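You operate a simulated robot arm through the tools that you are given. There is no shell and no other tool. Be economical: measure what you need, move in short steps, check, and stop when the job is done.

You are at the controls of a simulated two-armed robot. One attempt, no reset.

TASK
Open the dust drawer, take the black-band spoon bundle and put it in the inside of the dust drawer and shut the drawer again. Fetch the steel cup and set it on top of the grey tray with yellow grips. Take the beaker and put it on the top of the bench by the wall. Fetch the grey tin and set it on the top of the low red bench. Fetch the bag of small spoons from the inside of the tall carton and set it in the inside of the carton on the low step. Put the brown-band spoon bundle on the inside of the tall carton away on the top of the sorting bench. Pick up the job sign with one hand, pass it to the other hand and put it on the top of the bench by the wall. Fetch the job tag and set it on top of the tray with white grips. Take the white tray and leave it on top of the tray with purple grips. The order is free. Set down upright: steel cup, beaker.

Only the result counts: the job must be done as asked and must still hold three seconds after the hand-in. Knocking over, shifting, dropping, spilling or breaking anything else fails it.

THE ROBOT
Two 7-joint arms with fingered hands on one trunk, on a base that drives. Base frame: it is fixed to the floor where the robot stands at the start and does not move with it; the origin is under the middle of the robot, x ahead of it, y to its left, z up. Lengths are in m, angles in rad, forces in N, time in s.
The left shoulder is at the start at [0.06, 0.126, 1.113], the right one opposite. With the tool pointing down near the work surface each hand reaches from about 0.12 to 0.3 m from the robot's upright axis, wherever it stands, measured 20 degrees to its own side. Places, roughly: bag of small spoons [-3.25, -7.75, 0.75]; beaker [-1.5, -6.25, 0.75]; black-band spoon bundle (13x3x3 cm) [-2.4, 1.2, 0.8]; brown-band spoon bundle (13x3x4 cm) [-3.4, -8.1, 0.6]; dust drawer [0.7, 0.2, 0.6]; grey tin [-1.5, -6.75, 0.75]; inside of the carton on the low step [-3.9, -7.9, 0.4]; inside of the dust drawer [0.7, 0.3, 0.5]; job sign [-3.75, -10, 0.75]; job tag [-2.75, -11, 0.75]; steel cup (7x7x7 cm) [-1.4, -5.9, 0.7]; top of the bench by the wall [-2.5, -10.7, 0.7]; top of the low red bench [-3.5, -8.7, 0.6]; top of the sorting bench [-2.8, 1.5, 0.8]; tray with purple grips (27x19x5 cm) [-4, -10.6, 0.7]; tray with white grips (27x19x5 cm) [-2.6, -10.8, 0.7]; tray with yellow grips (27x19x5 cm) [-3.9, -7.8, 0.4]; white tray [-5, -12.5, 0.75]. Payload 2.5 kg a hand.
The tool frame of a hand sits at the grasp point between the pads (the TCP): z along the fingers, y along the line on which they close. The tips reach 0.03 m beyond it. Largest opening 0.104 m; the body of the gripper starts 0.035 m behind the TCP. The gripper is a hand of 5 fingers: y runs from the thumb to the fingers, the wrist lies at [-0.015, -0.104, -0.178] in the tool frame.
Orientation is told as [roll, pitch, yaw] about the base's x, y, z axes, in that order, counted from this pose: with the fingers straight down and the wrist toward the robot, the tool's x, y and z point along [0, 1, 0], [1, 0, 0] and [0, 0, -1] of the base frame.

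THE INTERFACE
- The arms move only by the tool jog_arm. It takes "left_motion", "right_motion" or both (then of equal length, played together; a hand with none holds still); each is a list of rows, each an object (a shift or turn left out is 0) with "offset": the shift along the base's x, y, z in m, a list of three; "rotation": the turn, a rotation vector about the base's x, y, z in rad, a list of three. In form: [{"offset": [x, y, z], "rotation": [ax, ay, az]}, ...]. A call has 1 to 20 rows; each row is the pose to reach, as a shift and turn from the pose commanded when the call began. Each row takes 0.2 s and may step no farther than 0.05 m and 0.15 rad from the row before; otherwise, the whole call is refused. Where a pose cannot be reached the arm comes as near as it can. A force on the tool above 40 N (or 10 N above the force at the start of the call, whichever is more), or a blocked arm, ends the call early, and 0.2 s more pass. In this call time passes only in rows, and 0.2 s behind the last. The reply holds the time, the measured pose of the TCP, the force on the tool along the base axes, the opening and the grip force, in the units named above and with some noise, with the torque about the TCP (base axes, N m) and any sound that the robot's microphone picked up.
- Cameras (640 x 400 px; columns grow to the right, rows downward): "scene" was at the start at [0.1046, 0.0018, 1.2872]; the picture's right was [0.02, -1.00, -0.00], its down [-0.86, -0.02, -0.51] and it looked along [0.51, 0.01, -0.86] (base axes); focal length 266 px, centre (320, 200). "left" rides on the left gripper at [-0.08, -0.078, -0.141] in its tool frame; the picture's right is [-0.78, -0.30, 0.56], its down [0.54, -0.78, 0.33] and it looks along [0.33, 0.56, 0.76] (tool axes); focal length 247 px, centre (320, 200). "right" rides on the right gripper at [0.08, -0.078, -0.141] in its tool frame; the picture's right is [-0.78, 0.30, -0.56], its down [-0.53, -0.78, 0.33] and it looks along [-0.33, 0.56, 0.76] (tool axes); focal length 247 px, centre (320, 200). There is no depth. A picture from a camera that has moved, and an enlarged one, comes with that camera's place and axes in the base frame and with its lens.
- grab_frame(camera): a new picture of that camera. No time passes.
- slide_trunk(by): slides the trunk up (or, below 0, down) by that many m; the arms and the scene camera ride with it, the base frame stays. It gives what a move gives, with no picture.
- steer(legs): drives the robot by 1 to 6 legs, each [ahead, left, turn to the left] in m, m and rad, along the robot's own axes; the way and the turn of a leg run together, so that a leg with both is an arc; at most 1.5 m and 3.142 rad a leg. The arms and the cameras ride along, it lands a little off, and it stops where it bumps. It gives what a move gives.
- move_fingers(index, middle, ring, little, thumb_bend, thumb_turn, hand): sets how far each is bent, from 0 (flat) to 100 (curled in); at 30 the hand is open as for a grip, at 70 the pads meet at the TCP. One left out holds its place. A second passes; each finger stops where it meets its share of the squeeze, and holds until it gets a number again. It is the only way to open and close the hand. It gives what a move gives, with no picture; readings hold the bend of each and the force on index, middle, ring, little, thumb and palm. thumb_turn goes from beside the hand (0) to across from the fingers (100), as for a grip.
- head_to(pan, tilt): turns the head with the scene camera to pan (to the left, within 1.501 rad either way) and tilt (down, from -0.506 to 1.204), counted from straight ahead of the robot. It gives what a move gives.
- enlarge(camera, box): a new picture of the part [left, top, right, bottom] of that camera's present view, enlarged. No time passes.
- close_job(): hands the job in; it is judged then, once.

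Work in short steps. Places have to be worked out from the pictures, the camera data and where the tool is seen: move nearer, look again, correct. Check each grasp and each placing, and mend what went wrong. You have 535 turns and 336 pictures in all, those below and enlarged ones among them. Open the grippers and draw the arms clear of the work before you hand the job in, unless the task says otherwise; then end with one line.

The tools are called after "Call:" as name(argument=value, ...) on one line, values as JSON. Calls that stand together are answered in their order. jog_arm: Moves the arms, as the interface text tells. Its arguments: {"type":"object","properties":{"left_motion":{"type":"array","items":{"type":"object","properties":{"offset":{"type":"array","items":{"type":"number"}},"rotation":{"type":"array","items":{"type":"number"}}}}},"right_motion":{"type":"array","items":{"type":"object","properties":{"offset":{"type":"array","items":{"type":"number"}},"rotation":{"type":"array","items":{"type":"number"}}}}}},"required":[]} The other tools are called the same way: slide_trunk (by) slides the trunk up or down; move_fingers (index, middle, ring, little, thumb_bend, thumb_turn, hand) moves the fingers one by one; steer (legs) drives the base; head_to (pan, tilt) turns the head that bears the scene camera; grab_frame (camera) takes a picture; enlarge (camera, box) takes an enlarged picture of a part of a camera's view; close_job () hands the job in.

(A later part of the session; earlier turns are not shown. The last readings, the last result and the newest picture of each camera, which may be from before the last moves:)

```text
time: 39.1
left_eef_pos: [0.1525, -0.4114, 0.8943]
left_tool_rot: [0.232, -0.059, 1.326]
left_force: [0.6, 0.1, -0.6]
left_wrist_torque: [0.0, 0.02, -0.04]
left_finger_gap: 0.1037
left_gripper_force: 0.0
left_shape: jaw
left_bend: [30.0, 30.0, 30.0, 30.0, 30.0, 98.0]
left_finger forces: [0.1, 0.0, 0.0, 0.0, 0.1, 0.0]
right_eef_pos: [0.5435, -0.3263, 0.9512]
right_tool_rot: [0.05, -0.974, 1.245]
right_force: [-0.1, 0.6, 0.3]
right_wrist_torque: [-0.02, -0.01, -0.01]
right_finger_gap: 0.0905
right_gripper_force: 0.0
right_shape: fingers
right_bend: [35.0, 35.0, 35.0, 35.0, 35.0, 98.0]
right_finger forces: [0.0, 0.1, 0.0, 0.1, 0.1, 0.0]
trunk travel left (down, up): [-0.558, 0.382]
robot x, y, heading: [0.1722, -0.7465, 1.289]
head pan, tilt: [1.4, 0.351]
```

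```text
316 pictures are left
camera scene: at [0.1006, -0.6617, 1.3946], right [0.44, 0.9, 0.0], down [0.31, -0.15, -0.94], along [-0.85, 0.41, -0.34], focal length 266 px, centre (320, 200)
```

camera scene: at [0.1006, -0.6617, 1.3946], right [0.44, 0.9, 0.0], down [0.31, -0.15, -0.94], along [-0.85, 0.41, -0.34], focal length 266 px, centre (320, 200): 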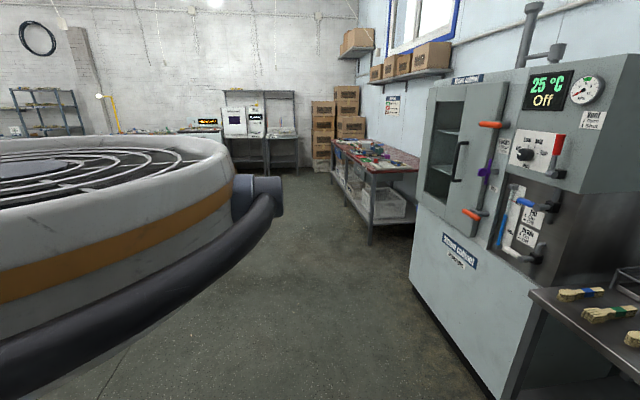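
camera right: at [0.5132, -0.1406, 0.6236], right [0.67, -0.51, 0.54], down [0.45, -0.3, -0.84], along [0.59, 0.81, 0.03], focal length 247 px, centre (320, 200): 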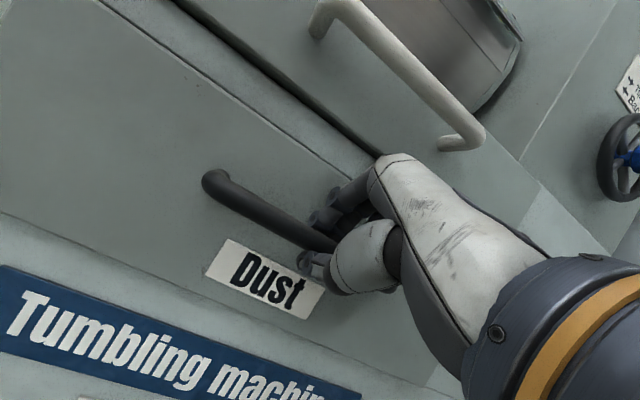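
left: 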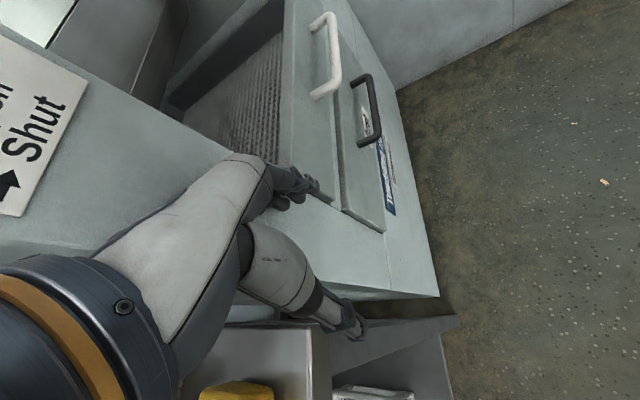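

The sorting bench is ahead on the far left along the wall, floor clear. I strafe left past the cabinets, then go ahead part of the way and look.

Call:
steer(legs=[[0, 1.5, 0], [0, 1.5, 0], [0.45, 0.15, 0]])

Call:
head_to(pan=-0.2, tilt=0.6)

Call:
grab_frame(camera="scene")

```text
time: 56.1
left_eef_pos: [-2.7855, 0.8675, 0.8943]
left_tool_rot: [0.232, -0.059, 1.356]
left_force: [-0.2, -0.5, 0.2]
left_wrist_torque: [-0.02, 0.01, 0.0]
left_finger_gap: 0.1038
left_gripper_force: 0.1
left_shape: jaw
left_bend: [30.0, 30.0, 30.0, 30.0, 30.0, 98.0]
left_finger forces: [0.1, 0.1, 0.1, 0.0, 0.0, 0.0]
right_eef_pos: [-2.397, 0.964, 0.9515]
right_tool_rot: [0.05, -0.973, 1.274]
right_force: [0.5, -0.5, 1.0]
right_wrist_torque: [0.01, -0.05, 0.01]
right_finger_gap: 0.0905
right_gripper_force: 0.2
right_shape: fingers
right_bend: [35.0, 35.0, 35.0, 35.0, 35.0, 98.0]
right_finger forces: [0.0, 0.0, 0.0, 0.1, 0.0, 0.0]
trunk travel left (down, up): [-0.558, 0.382]
robot x, y, heading: [-2.7511, 0.5368, 1.318]
head pan, tilt: [1.4, 0.351]
```

```text
time: 57.7
left_eef_pos: [-2.7843, 0.8681, 0.8946]
left_tool_rot: [0.232, -0.061, 1.353]
left_force: [-1.1, 0.5, -0.2]
left_wrist_torque: [-0.02, -0.02, 0.04]
left_finger_gap: 0.1036
left_gripper_force: 0.0
left_shape: jaw
left_bend: [30.0, 30.0, 30.0, 30.0, 30.0, 98.0]
left_finger forces: [0.1, 0.0, 0.0, 0.1, 0.1, 0.0]
right_eef_pos: [-2.3962, 0.9647, 0.9521]
right_tool_rot: [0.051, -0.974, 1.274]
right_force: [-0.2, 0.0, 0.3]
right_wrist_torque: [0.0, 0.0, -0.01]
right_finger_gap: 0.0903
right_gripper_force: 0.1
right_shape: fingers
right_bend: [35.0, 35.0, 35.0, 35.0, 35.0, 98.0]
right_finger forces: [0.0, 0.1, 0.0, 0.1, 0.0, 0.1]
trunk travel left (down, up): [-0.558, 0.382]
robot x, y, heading: [-2.7512, 0.5381, 1.321]
head pan, tilt: [-0.201, 0.6]
```

```text
315 pictures are left
camera scene: at [-2.706, 0.657, 1.3718], right [0.9, -0.43, 0.0], down [-0.25, -0.51, -0.83], along [0.36, 0.74, -0.56], focal length 266 px, centre (320, 200)
```

scene: 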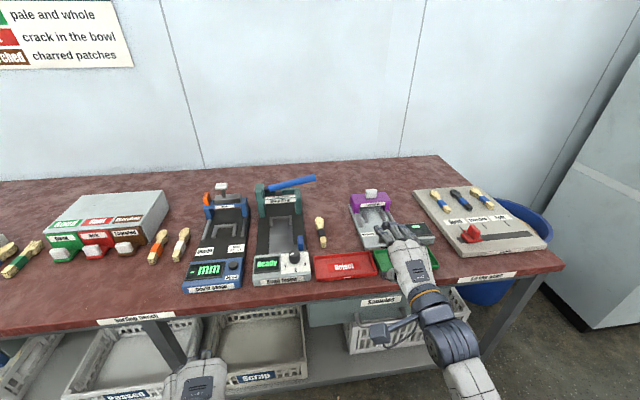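

I see a black-banded spoon bundle between the test fixtures. Zoom.

Call:
enlarge(camera="scene", box=[230, 165, 430, 290])

```text
3.20 times, centred on (330, 228) of scene
camera zoom: at [-2.706, 0.657, 1.3718], right [0.9, -0.43, 0.0], down [-0.25, -0.51, -0.83], along [0.36, 0.74, -0.56], focal length 852 px, centre (288, 112)
```

zoom: 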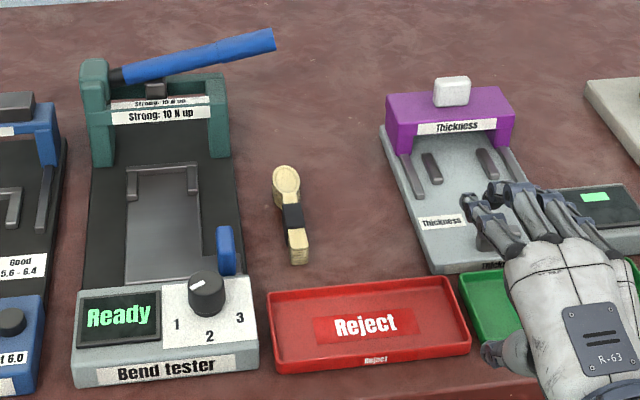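

The bundle's axis points away from the bench edge (about 1.21 rad), so I need the hand turned about 90°. First I level the right hand at a safe height.

Call:
jog_arm(right_motion=[{"offset": [0, -0.01, 0.01], "rotation": [-0.133, 0.04, 0]}, {"offset": [0, -0.02, 0.03], "rotation": [-0.266, 0.081, 0]}, {"offset": [0, -0.03, 0.05], "rotation": [-0.4, 0.122, 0]}, {"offset": [0, -0.03, 0.05], "rotation": [-0.53, 0.162, 0]}, {"offset": [0, -0.03, 0.05], "rotation": [-0.664, 0.203, 0]}, {"offset": [0, -0.03, 0.05], "rotation": [-0.8, 0.244, 0]}, {"offset": [0, -0.03, 0.05], "rotation": [-0.93, 0.284, 0]}])

Call:
jog_arm(right_motion=[{"rotation": [0, 0, 0.14]}, {"rotation": [0, 0, 0.28]}, {"rotation": [0, 0, 0.42]}, {"rotation": [0, 0, 0.56]}, {"rotation": [0, 0, 0.7]}, {"rotation": [0, 0, 0.84]}, {"rotation": [0, 0, 0.98]}, {"rotation": [0, 0, 1.12]}, {"rotation": [0, 0, 1.26]}, {"rotation": [0, 0, 1.4]}, {"rotation": [0, 0, 1.5]}])

```text
time: 59.3
left_eef_pos: [-2.7851, 0.8659, 0.8952]
left_tool_rot: [0.232, -0.059, 1.354]
left_force: [0.6, -0.6, 0.2]
left_wrist_torque: [0.01, 0.01, -0.02]
left_finger_gap: 0.1038
left_gripper_force: 0.0
left_shape: jaw
left_bend: [30.0, 30.0, 30.0, 30.0, 30.0, 98.0]
left_finger forces: [0.0, 0.1, 0.1, 0.0, 0.0, 0.0]
right_eef_pos: [-2.398, 0.9335, 1.0026]
right_tool_rot: [0.049, 0.002, 1.275]
right_force: [-0.2, 0.4, 0.1]
right_wrist_torque: [0.02, 0.01, 0.0]
right_finger_gap: 0.0906
right_gripper_force: 0.1
right_shape: fingers
right_bend: [35.0, 35.0, 35.0, 35.0, 35.0, 98.0]
right_finger forces: [0.2, 0.1, 0.0, 0.1, 0.0, 0.0]
trunk travel left (down, up): [-0.558, 0.382]
robot x, y, heading: [-2.7513, 0.5371, 1.324]
head pan, tilt: [-0.201, 0.6]
```

```text
time: 61.7
left_eef_pos: [-2.7847, 0.8673, 0.895]
left_tool_rot: [0.232, -0.058, 1.354]
left_force: [-0.2, 0.2, -0.2]
left_wrist_torque: [0.02, -0.03, 0.0]
left_finger_gap: 0.104
left_gripper_force: 0.1
left_shape: jaw
left_bend: [30.0, 30.0, 30.0, 30.0, 30.0, 98.0]
left_finger forces: [0.1, 0.0, 0.0, 0.0, 0.0, 0.0]
right_eef_pos: [-2.3972, 0.9351, 1.0011]
right_tool_rot: [0.049, -0.003, 2.777]
right_force: [0.0, 0.5, 0.1]
right_wrist_torque: [-0.04, 0.02, 0.0]
right_finger_gap: 0.0903
right_gripper_force: 0.1
right_shape: fingers
right_bend: [35.0, 35.0, 35.0, 35.0, 35.0, 98.0]
right_finger forces: [0.0, 0.0, 0.0, 0.0, 0.0, 0.1]
trunk travel left (down, up): [-0.558, 0.382]
robot x, y, heading: [-2.75, 0.5377, 1.32]
head pan, tilt: [-0.201, 0.6]
```

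Full 90° works. I raise the left hand, drive 0.2 m closer, and check.

Call:
jog_arm(left_motion=[{"offset": [0, 0, 0.04]}, {"offset": [0, 0, 0.08]}, {"offset": [0, 0, 0.12]}])

Call:
steer(legs=[[0.2, 0, 0]])

Call:
head_to(pan=-0.2, tilt=0.9)

Call:
grab_frame(camera="scene")

```text
time: 62.4
left_eef_pos: [-2.8275, 0.9004, 0.9563]
left_tool_rot: [0.548, -0.049, 1.368]
left_force: [0.4, -0.4, -0.2]
left_wrist_torque: [0.02, -0.02, -0.02]
left_finger_gap: 0.1039
left_gripper_force: 0.0
left_shape: jaw
left_bend: [30.0, 30.0, 30.0, 30.0, 30.0, 98.0]
left_finger forces: [0.1, 0.1, 0.0, 0.0, 0.0, 0.0]
left hand out of reach, approached as far as the arm can: row 1, 2, 3
right_eef_pos: [-2.3973, 0.9337, 1.0012]
right_tool_rot: [0.05, -0.002, 2.778]
right_force: [0.3, -0.2, 0.1]
right_wrist_torque: [0.02, 0.0, 0.0]
right_finger_gap: 0.0903
right_gripper_force: 0.0
right_shape: fingers
right_bend: [35.0, 35.0, 35.0, 35.0, 35.0, 98.0]
right_finger forces: [0.1, 0.0, 0.0, 0.0, 0.0, 0.0]
trunk travel left (down, up): [-0.558, 0.382]
robot x, y, heading: [-2.7531, 0.5365, 1.325]
head pan, tilt: [-0.201, 0.6]
stopped in row 3 (left hand): the arm was blocked; the commanded pose is now the measured one
```

```text
time: 64.0
left_eef_pos: [-2.7794, 1.0965, 0.9566]
left_tool_rot: [0.547, -0.046, 1.37]
left_force: [-0.4, 1.0, 0.3]
left_wrist_torque: [0.0, 0.01, -0.01]
left_finger_gap: 0.1039
left_gripper_force: 0.0
left_shape: jaw
left_bend: [30.0, 30.0, 30.0, 30.0, 30.0, 98.0]
left_finger forces: [0.1, 0.0, 0.1, 0.0, 0.1, 0.0]
right_eef_pos: [-2.3488, 1.1308, 1.0017]
right_tool_rot: [0.051, 0.0, 2.777]
right_force: [-0.4, -0.7, 0.2]
right_wrist_torque: [0.0, -0.01, -0.01]
right_finger_gap: 0.0904
right_gripper_force: 0.1
right_shape: fingers
right_bend: [35.0, 35.0, 35.0, 35.0, 35.0, 98.0]
right_finger forces: [0.0, 0.0, 0.0, 0.1, 0.0, 0.1]
trunk travel left (down, up): [-0.558, 0.382]
robot x, y, heading: [-2.7049, 0.7341, 1.326]
head pan, tilt: [-0.201, 0.6]
```

```text
time: 64.8
left_eef_pos: [-2.7789, 1.0958, 0.9566]
left_tool_rot: [0.549, -0.046, 1.369]
left_force: [0.4, 0.3, 0.9]
left_wrist_torque: [0.05, 0.02, 0.03]
left_finger_gap: 0.104
left_gripper_force: 0.1
left_shape: jaw
left_bend: [30.0, 30.0, 30.0, 30.0, 30.0, 98.0]
left_finger forces: [0.1, 0.0, 0.0, 0.0, 0.0, 0.1]
right_eef_pos: [-2.3492, 1.1308, 1.0022]
right_tool_rot: [0.049, -0.002, 2.776]
right_force: [-0.2, -1.1, 0.7]
right_wrist_torque: [-0.01, 0.0, -0.01]
right_finger_gap: 0.0903
right_gripper_force: 0.1
right_shape: fingers
right_bend: [35.0, 35.0, 35.0, 35.0, 35.0, 98.0]
right_finger forces: [0.0, 0.0, 0.0, 0.0, 0.0, 0.0]
trunk travel left (down, up): [-0.558, 0.382]
robot x, y, heading: [-2.702, 0.735, 1.325]
head pan, tilt: [-0.201, 0.901]
```

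```text
313 pictures are left
camera scene: at [-2.6623, 0.8411, 1.3471], right [0.9, -0.43, 0.0], down [-0.34, -0.71, -0.62], along [0.27, 0.56, -0.78], focal length 266 px, centre (320, 200)
```

scene: 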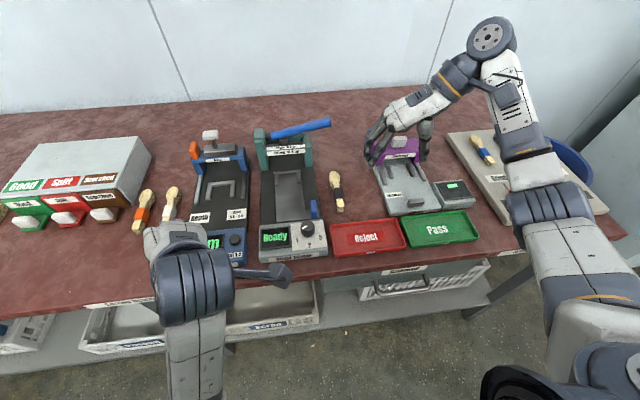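

I move the right hand over the bundle at a safe height and look with its camera.

Call:
jog_arm(right_motion=[{"offset": [-0.03, 0.035, 0]}, {"offset": [-0.055, 0.07, 0]}, {"offset": [-0.073, 0.092, -0.02]}, {"offset": [-0.073, 0.092, -0.05]}])

Call:
grab_frame(camera="right")

Call:
enlarge(camera="scene", box=[260, 110, 440, 260])

```text
time: 65.8
left_eef_pos: [-2.7788, 1.0966, 0.9579]
left_tool_rot: [0.55, -0.048, 1.37]
left_force: [0.1, 0.3, -0.5]
left_wrist_torque: [0.02, 0.02, 0.02]
left_finger_gap: 0.1038
left_gripper_force: 0.0
left_shape: jaw
left_bend: [30.0, 30.0, 30.0, 30.0, 30.0, 98.0]
left_finger forces: [0.0, 0.0, 0.0, 0.0, 0.0, 0.1]
right_eef_pos: [-2.4223, 1.2232, 0.9528]
right_tool_rot: [0.049, 0.001, 2.777]
right_force: [-0.7, 0.7, 0.1]
right_wrist_torque: [0.0, 0.0, 0.01]
right_finger_gap: 0.0904
right_gripper_force: 0.0
right_shape: fingers
right_bend: [35.0, 35.0, 35.0, 35.0, 35.0, 98.0]
right_finger forces: [0.0, 0.0, 0.0, 0.0, 0.0, 0.1]
trunk travel left (down, up): [-0.558, 0.382]
robot x, y, heading: [-2.7017, 0.7303, 1.319]
head pan, tilt: [-0.201, 0.901]
```

```text
312 pictures are left
camera right: at [-2.3757, 1.1277, 1.0961], right [0.01, 0.86, 0.52], down [0.91, 0.21, -0.36], along [-0.41, 0.48, -0.78], focal length 247 px, centre (320, 200)
```

right: 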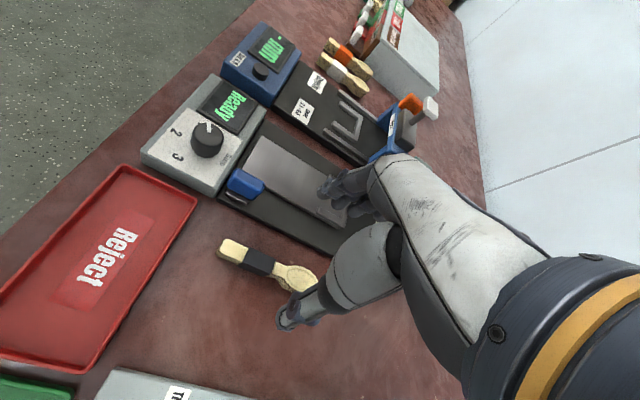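

```text
2.67 times, centred on (350, 185) of scene
camera zoom: at [-2.6622, 0.8411, 1.3471], right [0.9, -0.43, 0.0], down [-0.34, -0.71, -0.62], along [0.27, 0.56, -0.78], focal length 710 px, centre (240, 240)
```

zoom: 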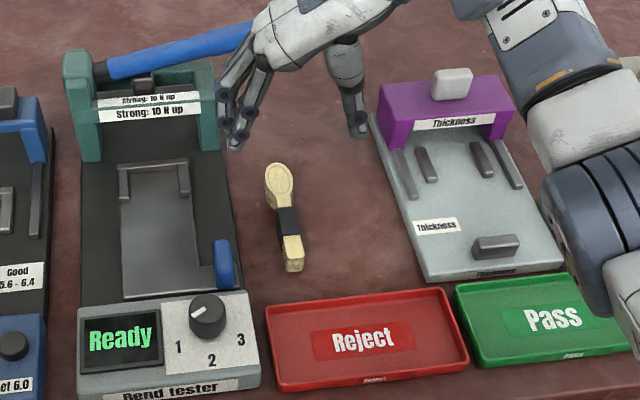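

Band top is at about (-2.427,1.216,0.825). I narrow the fingers and descend slowly.

Call:
move_fingers(hand="right", index=43, middle=43, ring=43, little=43, thumb_bend=43)

Call:
jog_arm(right_motion=[{"offset": [-0.005, -0.007, -0.03]}, {"offset": [-0.005, -0.007, -0.06]}, {"offset": [-0.005, -0.007, -0.08]}])

Call:
grab_frame(camera="right")

Call:
enlarge(camera="scene", box=[260, 110, 440, 260])

```text
time: 66.8
left_eef_pos: [-2.7789, 1.0973, 0.9561]
left_tool_rot: [0.548, -0.047, 1.37]
left_force: [0.1, 0.6, -0.3]
left_wrist_torque: [-0.01, -0.01, -0.02]
left_finger_gap: 0.1041
left_gripper_force: 0.1
left_shape: jaw
left_bend: [30.0, 30.0, 30.0, 30.0, 30.0, 98.0]
left_finger forces: [0.1, 0.0, 0.0, 0.0, 0.1, 0.0]
right_eef_pos: [-2.4214, 1.2232, 0.9521]
right_tool_rot: [0.049, -0.002, 2.776]
right_force: [-0.6, 0.2, -0.2]
right_wrist_torque: [0.0, 0.03, -0.02]
right_finger_gap: 0.0707
right_gripper_force: 0.0
right_shape: fingers
right_bend: [43.0, 43.0, 43.0, 43.0, 43.0, 99.0]
right_finger forces: [0.1, 0.0, 0.1, 0.0, 0.0, 0.1]
trunk travel left (down, up): [-0.558, 0.382]
robot x, y, heading: [-2.7027, 0.732, 1.326]
head pan, tilt: [-0.201, 0.901]
```

```text
time: 67.6
left_eef_pos: [-2.7785, 1.0965, 0.957]
left_tool_rot: [0.547, -0.048, 1.372]
left_force: [-0.3, 0.4, 0.1]
left_wrist_torque: [0.02, 0.01, 0.01]
left_finger_gap: 0.1039
left_gripper_force: 0.0
left_shape: jaw
left_bend: [30.0, 30.0, 30.0, 30.0, 30.0, 98.0]
left_finger forces: [0.0, 0.0, 0.1, 0.1, 0.0, 0.0]
right_eef_pos: [-2.4277, 1.2162, 0.8676]
right_tool_rot: [0.049, 0.002, 2.777]
right_force: [-0.1, -0.5, 0.4]
right_wrist_torque: [-0.02, -0.04, -0.02]
right_finger_gap: 0.0708
right_gripper_force: 0.1
right_shape: fingers
right_bend: [43.0, 43.0, 43.0, 43.0, 43.0, 99.0]
right_finger forces: [0.0, 0.1, 0.0, 0.0, 0.1, 0.0]
trunk travel left (down, up): [-0.558, 0.382]
robot x, y, heading: [-2.7038, 0.7305, 1.33]
head pan, tilt: [-0.201, 0.901]
```

```text
310 pictures are left
camera right: at [-2.3809, 1.1207, 1.0138], right [0.01, 0.86, 0.52], down [0.91, 0.21, -0.36], along [-0.41, 0.48, -0.78], focal length 247 px, centre (320, 200)
```

right: 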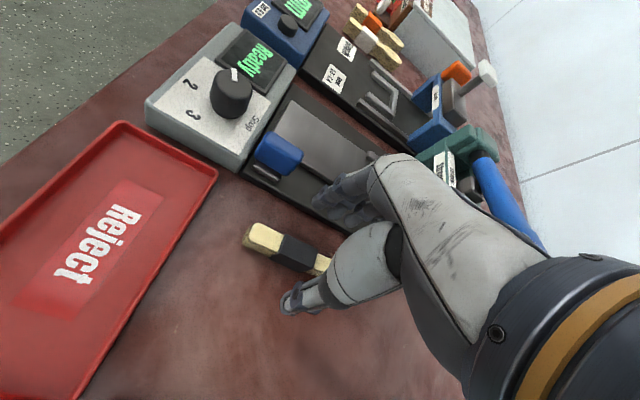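

```text
2.67 times, centred on (350, 185) of scene
camera zoom: at [-2.6623, 0.8411, 1.3471], right [0.9, -0.43, 0.0], down [-0.34, -0.71, -0.62], along [0.27, 0.56, -0.78], focal length 710 px, centre (240, 240)
```

zoom: 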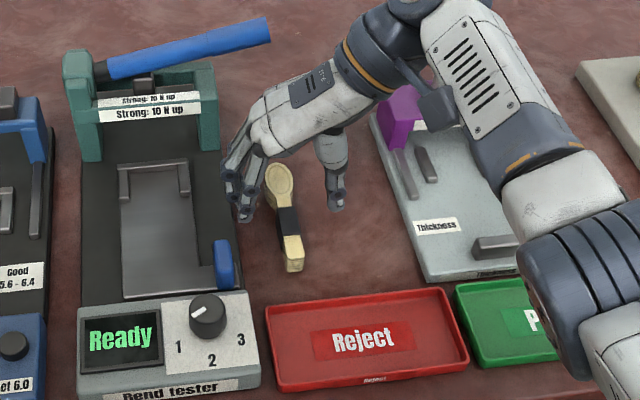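

Aligned; descend the last 3.5 cm and close.

Call:
jog_arm(right_motion=[{"offset": [0, -0.003, -0.02]}, {"offset": [0, -0.003, -0.033]}])

Call:
move_fingers(hand="right", index=75, middle=75, ring=75, little=75, thumb_bend=75)

Call:
grab_frame(camera="right")

```text
time: 68.2
left_eef_pos: [-2.7785, 1.0969, 0.9562]
left_tool_rot: [0.549, -0.047, 1.37]
left_force: [0.6, 0.6, -0.4]
left_wrist_torque: [0.01, 0.02, 0.0]
left_finger_gap: 0.1038
left_gripper_force: 0.0
left_shape: jaw
left_bend: [30.0, 30.0, 30.0, 30.0, 30.0, 98.0]
left_finger forces: [0.0, 0.0, 0.0, 0.1, 0.1, 0.0]
right_eef_pos: [-2.4276, 1.2128, 0.8354]
right_tool_rot: [0.051, -0.001, 2.776]
right_force: [0.8, -0.4, 0.3]
right_wrist_torque: [-0.02, 0.03, 0.0]
right_finger_gap: 0.0706
right_gripper_force: 0.2
right_shape: fingers
right_bend: [43.0, 43.0, 43.0, 43.0, 43.0, 99.0]
right_finger forces: [0.1, 0.6, 0.0, 0.1, 0.0, 0.0]
trunk travel left (down, up): [-0.558, 0.382]
robot x, y, heading: [-2.7004, 0.7319, 1.325]
head pan, tilt: [-0.201, 0.901]
```

```text
time: 69.2
left_eef_pos: [-2.7799, 1.0965, 0.9569]
left_tool_rot: [0.548, -0.047, 1.37]
left_force: [0.3, 0.2, -0.1]
left_wrist_torque: [0.03, 0.0, -0.04]
left_finger_gap: 0.104
left_gripper_force: 0.1
left_shape: jaw
left_bend: [30.0, 30.0, 30.0, 30.0, 30.0, 98.0]
left_finger forces: [0.1, 0.0, 0.1, 0.0, 0.1, 0.0]
right_eef_pos: [-2.4278, 1.2125, 0.8365]
right_tool_rot: [0.047, -0.003, 2.777]
right_force: [-0.5, 0.1, 0.0]
right_wrist_torque: [-0.01, 0.04, -0.03]
right_finger_gap: 0.0122
right_gripper_force: 14.4
right_shape: fingers
right_bend: [73.0, 73.0, 74.0, 75.0, 65.0, 100.0]
right_finger forces: [7.8, 5.3, 1.3, 0.0, 14.5, 0.0]
trunk travel left (down, up): [-0.558, 0.382]
robot x, y, heading: [-2.7026, 0.7346, 1.325]
head pan, tilt: [-0.201, 0.901]
```

```text
308 pictures are left
camera right: at [-2.381, 1.1165, 0.9809], right [0.01, 0.86, 0.52], down [0.91, 0.21, -0.36], along [-0.41, 0.47, -0.78], focal length 247 px, centre (320, 200)
```

right: 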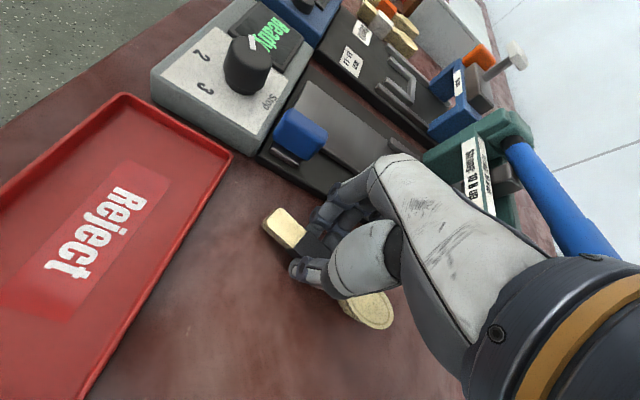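

Gripped with about 14 N on the band. Lift and check.

Call:
jog_arm(right_motion=[{"offset": [0, 0, 0.03]}, {"offset": [0, 0, 0.07]}, {"offset": [0, 0, 0.11]}, {"offset": [0, -0.02, 0.15]}])

Call:
grab_frame(camera="right")

```text
time: 70.2
left_eef_pos: [-2.7788, 1.0954, 0.9574]
left_tool_rot: [0.548, -0.048, 1.371]
left_force: [-0.7, -0.3, 0.3]
left_wrist_torque: [0.0, 0.02, -0.03]
left_finger_gap: 0.1039
left_gripper_force: 0.0
left_shape: jaw
left_bend: [30.0, 30.0, 30.0, 30.0, 30.0, 98.0]
left_finger forces: [0.1, 0.0, 0.0, 0.0, 0.0, 0.1]
right_eef_pos: [-2.4272, 1.1914, 0.9846]
right_tool_rot: [0.05, 0.0, 2.778]
right_force: [0.3, -0.8, 0.1]
right_wrist_torque: [0.0, -0.02, 0.03]
right_finger_gap: 0.0118
right_gripper_force: 14.6
right_shape: fingers
right_bend: [73.0, 74.0, 74.0, 75.0, 65.0, 100.0]
right_finger forces: [7.9, 5.2, 1.3, 0.1, 14.5, 0.1]
trunk travel left (down, up): [-0.558, 0.382]
robot x, y, heading: [-2.7014, 0.7397, 1.321]
head pan, tilt: [-0.201, 0.901]
```

```text
307 pictures are left
camera right: at [-2.3793, 1.0958, 1.1302], right [0.01, 0.86, 0.52], down [0.91, 0.21, -0.36], along [-0.41, 0.47, -0.78], focal length 247 px, centre (320, 200)
```

right: 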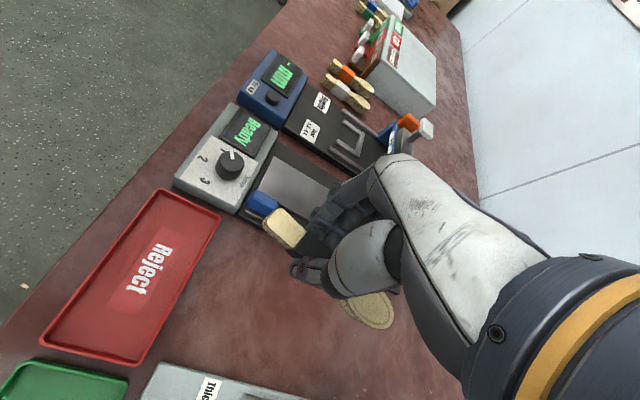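

Bundle held. I back away from the bench and drive back to the drawer the way I came.

Call:
steer(legs=[[-0.65, 0, -0.034], [0, -1.5, 0], [0, -1.5, 0], [0.08, -0.34, 0]])

Call:
grab_frame(camera="scene")

```text
time: 89.7
left_eef_pos: [0.2498, -0.4311, 0.956]
left_tool_rot: [0.548, -0.048, 1.303]
left_force: [-0.3, -0.1, 0.1]
left_wrist_torque: [-0.01, 0.01, 0.02]
left_finger_gap: 0.1041
left_gripper_force: 0.1
left_shape: jaw
left_bend: [30.0, 30.0, 30.0, 30.0, 30.0, 98.0]
left_finger forces: [0.0, 0.0, 0.1, 0.1, 0.1, 0.0]
right_eef_pos: [0.61, -0.359, 0.9845]
right_tool_rot: [0.049, -0.002, 2.712]
right_force: [-1.2, -0.4, -0.3]
right_wrist_torque: [-0.03, 0.0, 0.02]
right_finger_gap: 0.0118
right_gripper_force: 14.7
right_shape: fingers
right_bend: [73.0, 74.0, 75.0, 75.0, 65.0, 100.0]
right_finger forces: [8.0, 5.1, 1.4, 0.1, 14.6, 0.0]
trunk travel left (down, up): [-0.558, 0.382]
robot x, y, heading: [0.301, -0.7963, 1.265]
head pan, tilt: [-0.201, 0.901]
```

```text
306 pictures are left
camera scene: at [0.3507, -0.6935, 1.347], right [0.87, -0.49, 0.0], down [-0.39, -0.68, -0.62], along [0.3, 0.54, -0.78], focal length 266 px, centre (320, 200)
```

scene: 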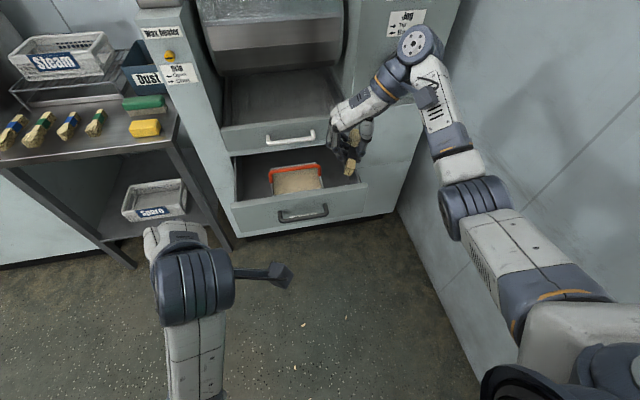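

I approach the drawer and lower the trunk part way, then look again.

Call:
steer(legs=[[0.22, -0.07, 0.02]])

Call:
slide_trunk(by=-0.18)

Call:
grab_frame(camera="scene")

Call:
grab_frame(camera="right")

```text
time: 91.4
left_eef_pos: [0.3785, -0.2425, 0.9564]
left_tool_rot: [0.548, -0.047, 1.323]
left_force: [-0.3, -0.3, 0.1]
left_wrist_torque: [0.0, -0.01, 0.03]
left_finger_gap: 0.104
left_gripper_force: 0.0
left_shape: jaw
left_bend: [30.0, 30.0, 30.0, 30.0, 30.0, 98.0]
left_finger forces: [0.0, 0.0, 0.0, 0.1, 0.1, 0.1]
right_eef_pos: [0.7353, -0.1641, 0.9841]
right_tool_rot: [0.049, 0.0, 2.732]
right_force: [0.1, -0.5, 0.7]
right_wrist_torque: [0.0, 0.02, 0.01]
right_finger_gap: 0.0119
right_gripper_force: 14.8
right_shape: fingers
right_bend: [73.0, 74.0, 75.0, 75.0, 65.0, 100.0]
right_finger forces: [8.1, 5.1, 1.4, 0.0, 14.7, 0.1]
trunk travel left (down, up): [-0.558, 0.382]
robot x, y, heading: [0.4355, -0.6059, 1.277]
head pan, tilt: [-0.201, 0.901]
```

```text
time: 93.4
left_eef_pos: [0.3782, -0.2425, 0.7771]
left_tool_rot: [0.548, -0.047, 1.323]
left_force: [-0.6, -0.3, 0.1]
left_wrist_torque: [-0.01, -0.04, 0.02]
left_finger_gap: 0.1038
left_gripper_force: 0.1
left_shape: jaw
left_bend: [30.0, 30.0, 30.0, 30.0, 30.0, 98.0]
left_finger forces: [0.1, 0.0, 0.1, 0.0, 0.0, 0.0]
right_eef_pos: [0.7355, -0.1638, 0.8036]
right_tool_rot: [0.05, 0.001, 2.732]
right_force: [0.5, 0.4, -0.5]
right_wrist_torque: [0.03, 0.05, 0.01]
right_finger_gap: 0.0119
right_gripper_force: 14.3
right_shape: fingers
right_bend: [73.0, 74.0, 75.0, 75.0, 65.0, 100.0]
right_finger forces: [8.2, 5.1, 1.4, 0.1, 14.6, 0.1]
trunk travel left (down, up): [-0.378, 0.562]
robot x, y, heading: [0.4433, -0.6096, 1.278]
head pan, tilt: [-0.201, 0.901]
```

```text
305 pictures are left
camera scene: at [0.4832, -0.5037, 1.1671], right [0.88, -0.47, 0.0], down [-0.37, -0.69, -0.62], along [0.29, 0.55, -0.78], focal length 266 px, centre (320, 200)
```

scene: 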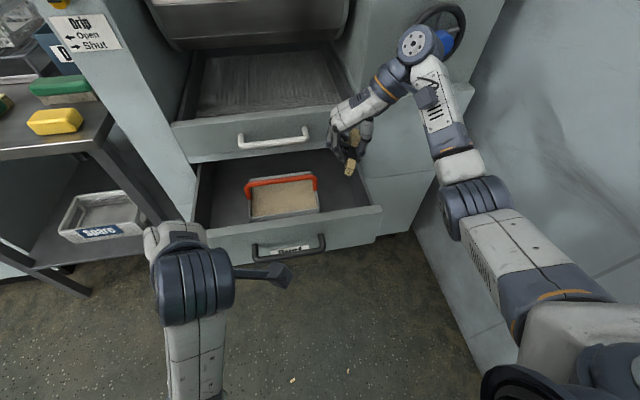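

```text
304 pictures are left
camera right: at [0.7778, -0.2618, 0.9499], right [0.05, 0.85, 0.52], down [0.92, 0.16, -0.36], along [-0.39, 0.49, -0.78], focal length 247 px, centre (320, 200)
```

right: 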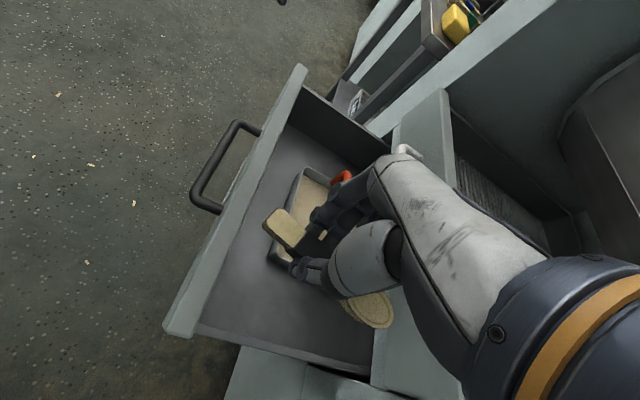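

The floor right of the tub is free (~0.11 m wide). I move over it, align, and go down to just above the drawer's side height.

Call:
jog_arm(right_motion=[{"offset": [0.02, 0.02, 0], "rotation": [0, 0, 0.04]}, {"offset": [0.03, 0.045, -0.02], "rotation": [0, 0, 0.08]}, {"offset": [0.03, 0.05, -0.06], "rotation": [0, 0, 0.08]}, {"offset": [0.03, 0.05, -0.1], "rotation": [0, 0, 0.08]}, {"offset": [0.03, 0.05, -0.135], "rotation": [0, 0, 0.08]}])

Call:
grab_frame(camera="right")

Call:
enlarge(camera="scene", box=[200, 90, 440, 250])

```text
time: 94.6
left_eef_pos: [0.3787, -0.2441, 0.7762]
left_tool_rot: [0.548, -0.048, 1.322]
left_force: [0.4, 0.5, -0.6]
left_wrist_torque: [-0.01, 0.0, -0.01]
left_finger_gap: 0.1039
left_gripper_force: 0.0
left_shape: jaw
left_bend: [30.0, 30.0, 30.0, 30.0, 30.0, 98.0]
left_finger forces: [0.0, 0.1, 0.0, 0.0, 0.0, 0.0]
right_eef_pos: [0.761, -0.1297, 0.6949]
right_tool_rot: [0.048, 0.0, 2.81]
right_force: [-0.3, -0.4, -1.4]
right_wrist_torque: [0.01, -0.02, -0.01]
right_finger_gap: 0.0118
right_gripper_force: 14.3
right_shape: fingers
right_bend: [73.0, 74.0, 75.0, 75.0, 65.0, 100.0]
right_finger forces: [8.3, 4.7, 1.6, 0.0, 14.5, 0.0]
right hand out of reach, approached as far as the arm can: row 3, 4, 5
trunk travel left (down, up): [-0.378, 0.562]
robot x, y, heading: [0.4365, -0.6096, 1.281]
head pan, tilt: [-0.201, 0.901]
```

```text
303 pictures are left
camera right: at [0.8103, -0.2247, 0.8403], right [-0.02, 0.85, 0.52], down [0.9, 0.24, -0.36], along [-0.43, 0.46, -0.78], focal length 247 px, centre (320, 200)
```

right: 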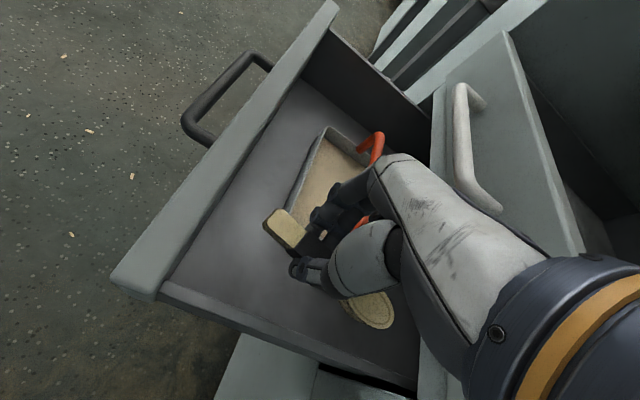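

```text
2.50 times, centred on (320, 170) of scene
camera zoom: at [0.4831, -0.5038, 1.1671], right [0.88, -0.47, 0.0], down [-0.37, -0.69, -0.62], along [0.29, 0.55, -0.78], focal length 666 px, centre (320, 275)
```

zoom: 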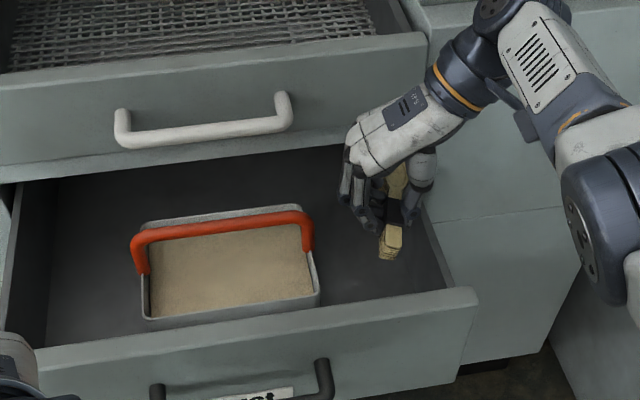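

The right arm is at its reach limit; I will lower the trunk instead. First I shift the left hand out and up from the drawer front.

Call:
jog_arm(left_motion=[{"offset": [-0.04, 0.01, 0.0]}, {"offset": [-0.08, 0.02, 0.0]}, {"offset": [-0.11, 0.0, 0.03]}])

Call:
slide_trunk(by=-0.07)

Call:
grab_frame(camera="scene")

Call:
grab_frame(camera="right")

```text
time: 95.4
left_eef_pos: [0.2975, -0.1817, 0.7935]
left_tool_rot: [0.548, -0.046, 1.322]
left_force: [-0.5, 0.3, 0.2]
left_wrist_torque: [-0.02, -0.02, 0.01]
left_finger_gap: 0.1038
left_gripper_force: 0.1
left_shape: jaw
left_bend: [30.0, 30.0, 30.0, 30.0, 30.0, 98.0]
left_finger forces: [0.1, 0.0, 0.0, 0.0, 0.0, 0.1]
left hand out of reach, approached as far as the arm can: row 1, 2, 3
right_eef_pos: [0.759, -0.1292, 0.696]
right_tool_rot: [0.049, 0.001, 2.81]
right_force: [-1.1, 0.1, 0.6]
right_wrist_torque: [0.01, 0.01, -0.01]
right_finger_gap: 0.0118
right_gripper_force: 14.6
right_shape: fingers
right_bend: [73.0, 74.0, 75.0, 75.0, 65.0, 100.0]
right_finger forces: [8.2, 4.6, 1.6, 0.0, 14.5, 0.0]
trunk travel left (down, up): [-0.378, 0.562]
robot x, y, heading: [0.4377, -0.6105, 1.277]
head pan, tilt: [-0.201, 0.901]
```

```text
time: 96.5
left_eef_pos: [0.2971, -0.183, 0.7223]
left_tool_rot: [0.547, -0.045, 1.323]
left_force: [-1.1, 0.6, -0.7]
left_wrist_torque: [0.0, 0.02, 0.01]
left_finger_gap: 0.104
left_gripper_force: 0.0
left_shape: jaw
left_bend: [30.0, 30.0, 30.0, 30.0, 30.0, 98.0]
left_finger forces: [0.0, 0.0, 0.0, 0.1, 0.0, 0.0]
right_eef_pos: [0.7612, -0.13, 0.6256]
right_tool_rot: [0.048, 0.002, 2.812]
right_force: [-0.5, 0.4, -0.2]
right_wrist_torque: [0.0, 0.01, 0.01]
right_finger_gap: 0.0116
right_gripper_force: 14.8
right_shape: fingers
right_bend: [73.0, 74.0, 75.0, 75.0, 65.0, 100.0]
right_finger forces: [8.2, 4.7, 1.6, 0.0, 14.5, 0.0]
trunk travel left (down, up): [-0.308, 0.632]
robot x, y, heading: [0.4377, -0.6065, 1.277]
head pan, tilt: [-0.201, 0.901]
```

```text
301 pictures are left
camera scene: at [0.4832, -0.5037, 1.0971], right [0.88, -0.47, 0.0], down [-0.37, -0.69, -0.62], along [0.29, 0.55, -0.78], focal length 266 px, centre (320, 200)
```

scene: 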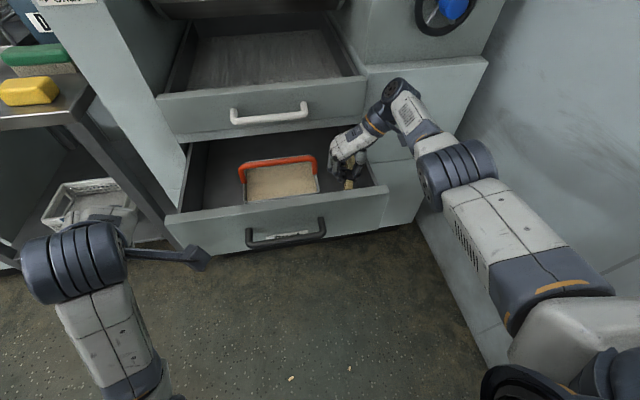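

```text
300 pictures are left
camera right: at [0.8104, -0.2247, 0.7705], right [-0.02, 0.85, 0.52], down [0.9, 0.24, -0.36], along [-0.43, 0.46, -0.78], focal length 247 px, centre (320, 200)
```

right: 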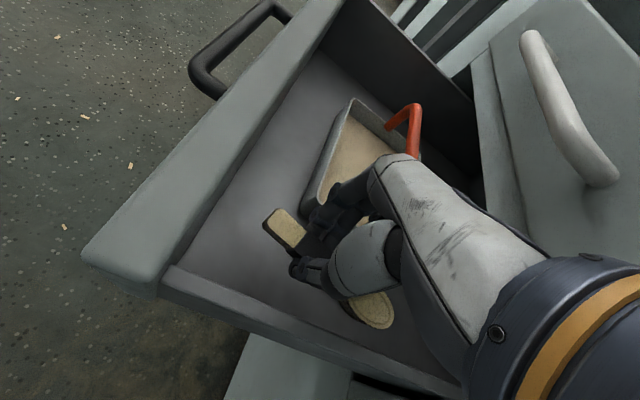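

The bundle hangs between tub and side wall. I lower in small trunk steps and watch forces.

Call:
slide_trunk(by=-0.025)

Call:
grab_frame(camera="right")

Call:
enlarge(camera="scene", box=[220, 90, 420, 240])

```text
time: 97.2
left_eef_pos: [0.296, -0.1827, 0.6983]
left_tool_rot: [0.548, -0.044, 1.324]
left_force: [-0.4, -1.0, 0.3]
left_wrist_torque: [-0.04, -0.01, 0.03]
left_finger_gap: 0.1039
left_gripper_force: 0.0
left_shape: jaw
left_bend: [30.0, 30.0, 30.0, 30.0, 30.0, 98.0]
left_finger forces: [0.0, 0.0, 0.0, 0.1, 0.1, 0.0]
right_eef_pos: [0.7605, -0.1309, 0.6001]
right_tool_rot: [0.05, 0.0, 2.81]
right_force: [-0.4, -0.1, 0.3]
right_wrist_torque: [-0.02, -0.04, -0.02]
right_finger_gap: 0.0119
right_gripper_force: 14.5
right_shape: fingers
right_bend: [73.0, 74.0, 75.0, 75.0, 65.0, 100.0]
right_finger forces: [8.1, 4.7, 1.6, 0.0, 14.5, 0.0]
trunk travel left (down, up): [-0.283, 0.657]
robot x, y, heading: [0.4351, -0.6059, 1.276]
head pan, tilt: [-0.201, 0.901]
```

```text
299 pictures are left
camera right: at [0.8103, -0.2247, 0.7454], right [-0.02, 0.85, 0.52], down [0.9, 0.24, -0.36], along [-0.43, 0.46, -0.78], focal length 247 px, centre (320, 200)
```

right: 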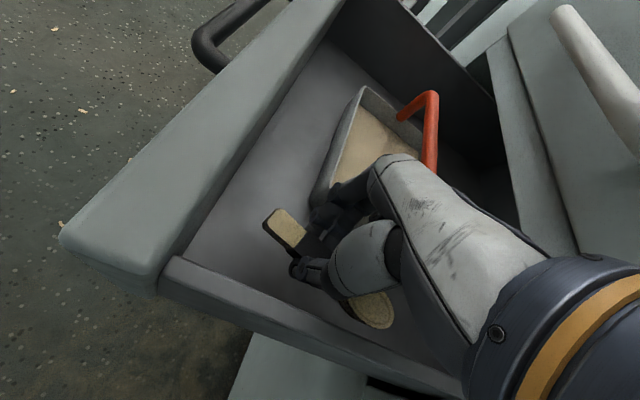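

```text
2.67 times, centred on (320, 165) of scene
camera zoom: at [0.4832, -0.5037, 1.072], right [0.88, -0.47, 0.0], down [-0.37, -0.69, -0.62], along [0.29, 0.55, -0.78], focal length 710 px, centre (320, 293)
```

zoom: 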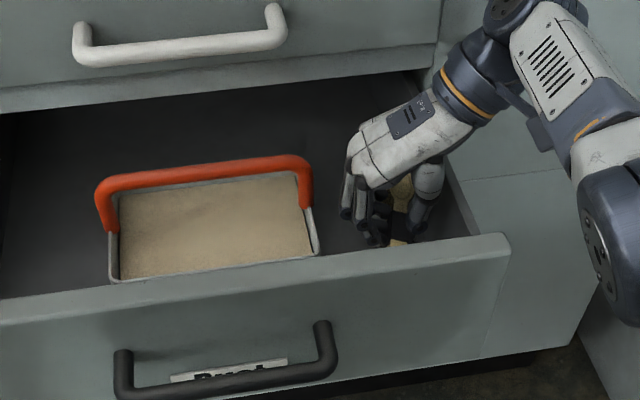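

Still free. Another small step down.

Call:
slide_trunk(by=-0.02)

Call:
enlarge(camera="right", box=[150, 100, 470, 300])

```text
time: 97.9
left_eef_pos: [0.298, -0.1823, 0.6785]
left_tool_rot: [0.549, -0.044, 1.324]
left_force: [-0.8, 0.2, -0.2]
left_wrist_torque: [-0.02, -0.02, -0.03]
left_finger_gap: 0.1039
left_gripper_force: 0.0
left_shape: jaw
left_bend: [30.0, 30.0, 30.0, 30.0, 30.0, 98.0]
left_finger forces: [0.1, 0.1, 0.1, 0.1, 0.1, 0.0]
right_eef_pos: [0.7599, -0.1308, 0.5806]
right_tool_rot: [0.05, 0.001, 2.811]
right_force: [-0.5, -0.1, -0.3]
right_wrist_torque: [0.02, -0.02, 0.02]
right_finger_gap: 0.0118
right_gripper_force: 14.7
right_shape: fingers
right_bend: [73.0, 74.0, 75.0, 75.0, 65.0, 100.0]
right_finger forces: [8.1, 4.7, 1.6, 0.0, 14.5, 0.0]
trunk travel left (down, up): [-0.263, 0.677]
robot x, y, heading: [0.4452, -0.61, 1.276]
head pan, tilt: [-0.201, 0.901]
```

```text
2.00 times, centred on (310, 200) of right
camera zoom: at [0.8103, -0.2246, 0.7254], right [-0.02, 0.85, 0.52], down [0.9, 0.24, -0.36], along [-0.43, 0.46, -0.78], focal length 494 px, centre (340, 200)
```

zoom: 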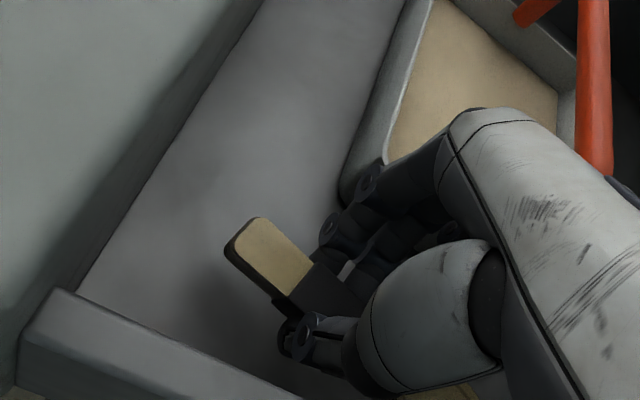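

Near the floor judging by the shadow. One more small step.

Call:
slide_trunk(by=-0.015)

Call:
enlarge(camera="right", box=[150, 100, 470, 300])

```text
time: 98.5
left_eef_pos: [0.2982, -0.1826, 0.6623]
left_tool_rot: [0.547, -0.045, 1.323]
left_force: [0.0, 0.2, -0.2]
left_wrist_torque: [-0.02, 0.02, 0.02]
left_finger_gap: 0.1037
left_gripper_force: 0.1
left_shape: jaw
left_bend: [30.0, 30.0, 30.0, 30.0, 30.0, 98.0]
left_finger forces: [0.0, 0.0, 0.1, 0.1, 0.1, 0.1]
right_eef_pos: [0.7606, -0.1306, 0.5667]
right_tool_rot: [0.049, 0.002, 2.81]
right_force: [-0.2, -0.1, -0.7]
right_wrist_torque: [0.01, 0.01, 0.03]
right_finger_gap: 0.0118
right_gripper_force: 14.5
right_shape: fingers
right_bend: [73.0, 74.0, 75.0, 75.0, 65.0, 100.0]
right_finger forces: [8.4, 4.7, 1.7, 0.0, 14.5, 0.0]
trunk travel left (down, up): [-0.248, 0.692]
robot x, y, heading: [0.439, -0.6074, 1.272]
head pan, tilt: [-0.201, 0.901]
```

```text
2.00 times, centred on (310, 200) of right
camera zoom: at [0.8103, -0.2247, 0.7104], right [-0.02, 0.85, 0.52], down [0.9, 0.24, -0.36], along [-0.43, 0.46, -0.78], focal length 494 px, centre (340, 200)
```

zoom: 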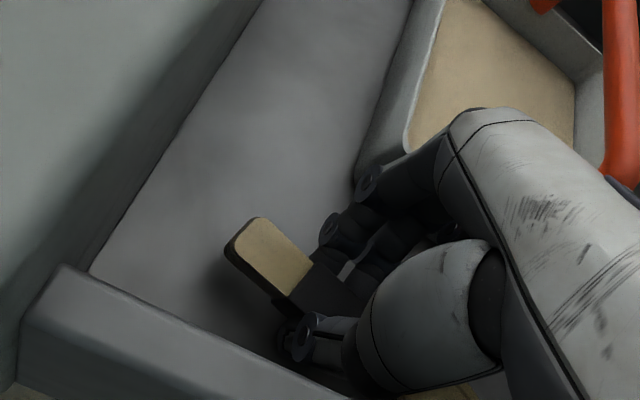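

Shadow closing in; another 1.2 cm.

Call:
slide_trunk(by=-0.012)

Call:
enlarge(camera="right", box=[150, 100, 470, 300])

```text
time: 99.1
left_eef_pos: [0.2966, -0.1838, 0.6511]
left_tool_rot: [0.55, -0.048, 1.323]
left_force: [0.1, -0.1, 0.2]
left_wrist_torque: [-0.01, -0.06, -0.02]
left_finger_gap: 0.1038
left_gripper_force: 0.2
left_shape: jaw
left_bend: [30.0, 30.0, 30.0, 30.0, 30.0, 98.0]
left_finger forces: [0.1, 0.0, 0.0, 0.1, 0.1, 0.0]
right_eef_pos: [0.7614, -0.1308, 0.5561]
right_tool_rot: [0.045, 0.0, 2.811]
right_force: [-1.5, -0.3, 9.3]
right_wrist_torque: [-0.1, -0.08, 0.02]
right_finger_gap: 0.0115
right_gripper_force: 15.5
right_shape: fingers
right_bend: [74.0, 74.0, 75.0, 75.0, 65.0, 100.0]
right_finger forces: [9.2, 5.1, 2.5, 0.0, 14.4, 0.1]
trunk travel left (down, up): [-0.236, 0.704]
robot x, y, heading: [0.4384, -0.6077, 1.276]
head pan, tilt: [-0.201, 0.901]
```

```text
2.00 times, centred on (310, 200) of right
camera zoom: at [0.8101, -0.2246, 0.7001], right [-0.02, 0.85, 0.52], down [0.9, 0.24, -0.36], along [-0.43, 0.46, -0.77], focal length 494 px, centre (340, 200)
```

zoom: 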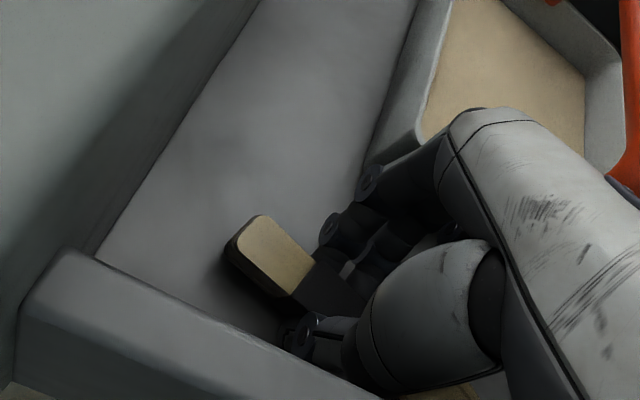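

Contact with the floor (9 N up). I release gently with a small opening, then raise.

Call:
move_fingers(hand="right", index=58, middle=58, ring=58, little=58, thumb_bend=48)

Call:
slide_trunk(by=0.05)

Call:
grab_frame(camera="right")

```text
time: 100.1
left_eef_pos: [0.2959, -0.1826, 0.6514]
left_tool_rot: [0.548, -0.046, 1.324]
left_force: [0.4, -0.5, -0.6]
left_wrist_torque: [-0.03, -0.02, -0.04]
left_finger_gap: 0.1039
left_gripper_force: 0.1
left_shape: jaw
left_bend: [30.0, 30.0, 30.0, 30.0, 30.0, 98.0]
left_finger forces: [0.0, 0.0, 0.0, 0.0, 0.1, 0.0]
right_eef_pos: [0.7602, -0.13, 0.5544]
right_tool_rot: [0.047, -0.001, 2.809]
right_force: [3.1, -0.2, 13.7]
right_wrist_torque: [0.12, 0.13, -0.03]
right_finger_gap: 0.0423
right_gripper_force: 6.3
right_shape: fingers
right_bend: [59.0, 60.0, 57.0, 57.0, 48.0, 100.0]
right_finger forces: [7.9, 5.0, 0.0, 0.1, 0.1, 0.0]
trunk travel left (down, up): [-0.236, 0.704]
robot x, y, heading: [0.4366, -0.6077, 1.271]
head pan, tilt: [-0.201, 0.901]
```

```text
time: 101.0
left_eef_pos: [0.2981, -0.1821, 0.7004]
left_tool_rot: [0.549, -0.046, 1.323]
left_force: [0.5, 0.1, -0.1]
left_wrist_torque: [0.03, 0.02, -0.01]
left_finger_gap: 0.1039
left_gripper_force: 0.1
left_shape: jaw
left_bend: [30.0, 30.0, 30.0, 30.0, 30.0, 98.0]
left_finger forces: [0.0, 0.0, 0.0, 0.0, 0.0, 0.0]
right_eef_pos: [0.7606, -0.1305, 0.6028]
right_tool_rot: [0.05, 0.001, 2.809]
right_force: [0.1, -0.2, 0.3]
right_wrist_torque: [0.0, 0.01, -0.01]
right_finger_gap: 0.0449
right_gripper_force: 0.1
right_shape: fingers
right_bend: [57.0, 57.0, 57.0, 57.0, 48.0, 100.0]
right_finger forces: [0.1, 0.0, 0.0, 0.1, 0.0, 0.0]
trunk travel left (down, up): [-0.286, 0.654]
robot x, y, heading: [0.4404, -0.6066, 1.277]
head pan, tilt: [-0.201, 0.901]
```

```text
294 pictures are left
camera right: at [0.8103, -0.2247, 0.7482], right [-0.02, 0.86, 0.52], down [0.9, 0.24, -0.36], along [-0.43, 0.46, -0.78], focal length 247 px, centre (320, 200)
```

right: 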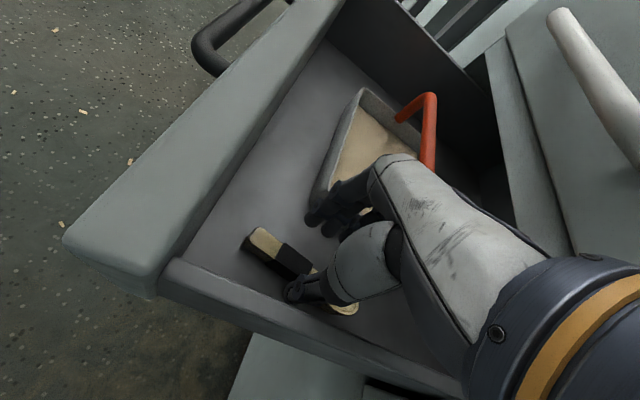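

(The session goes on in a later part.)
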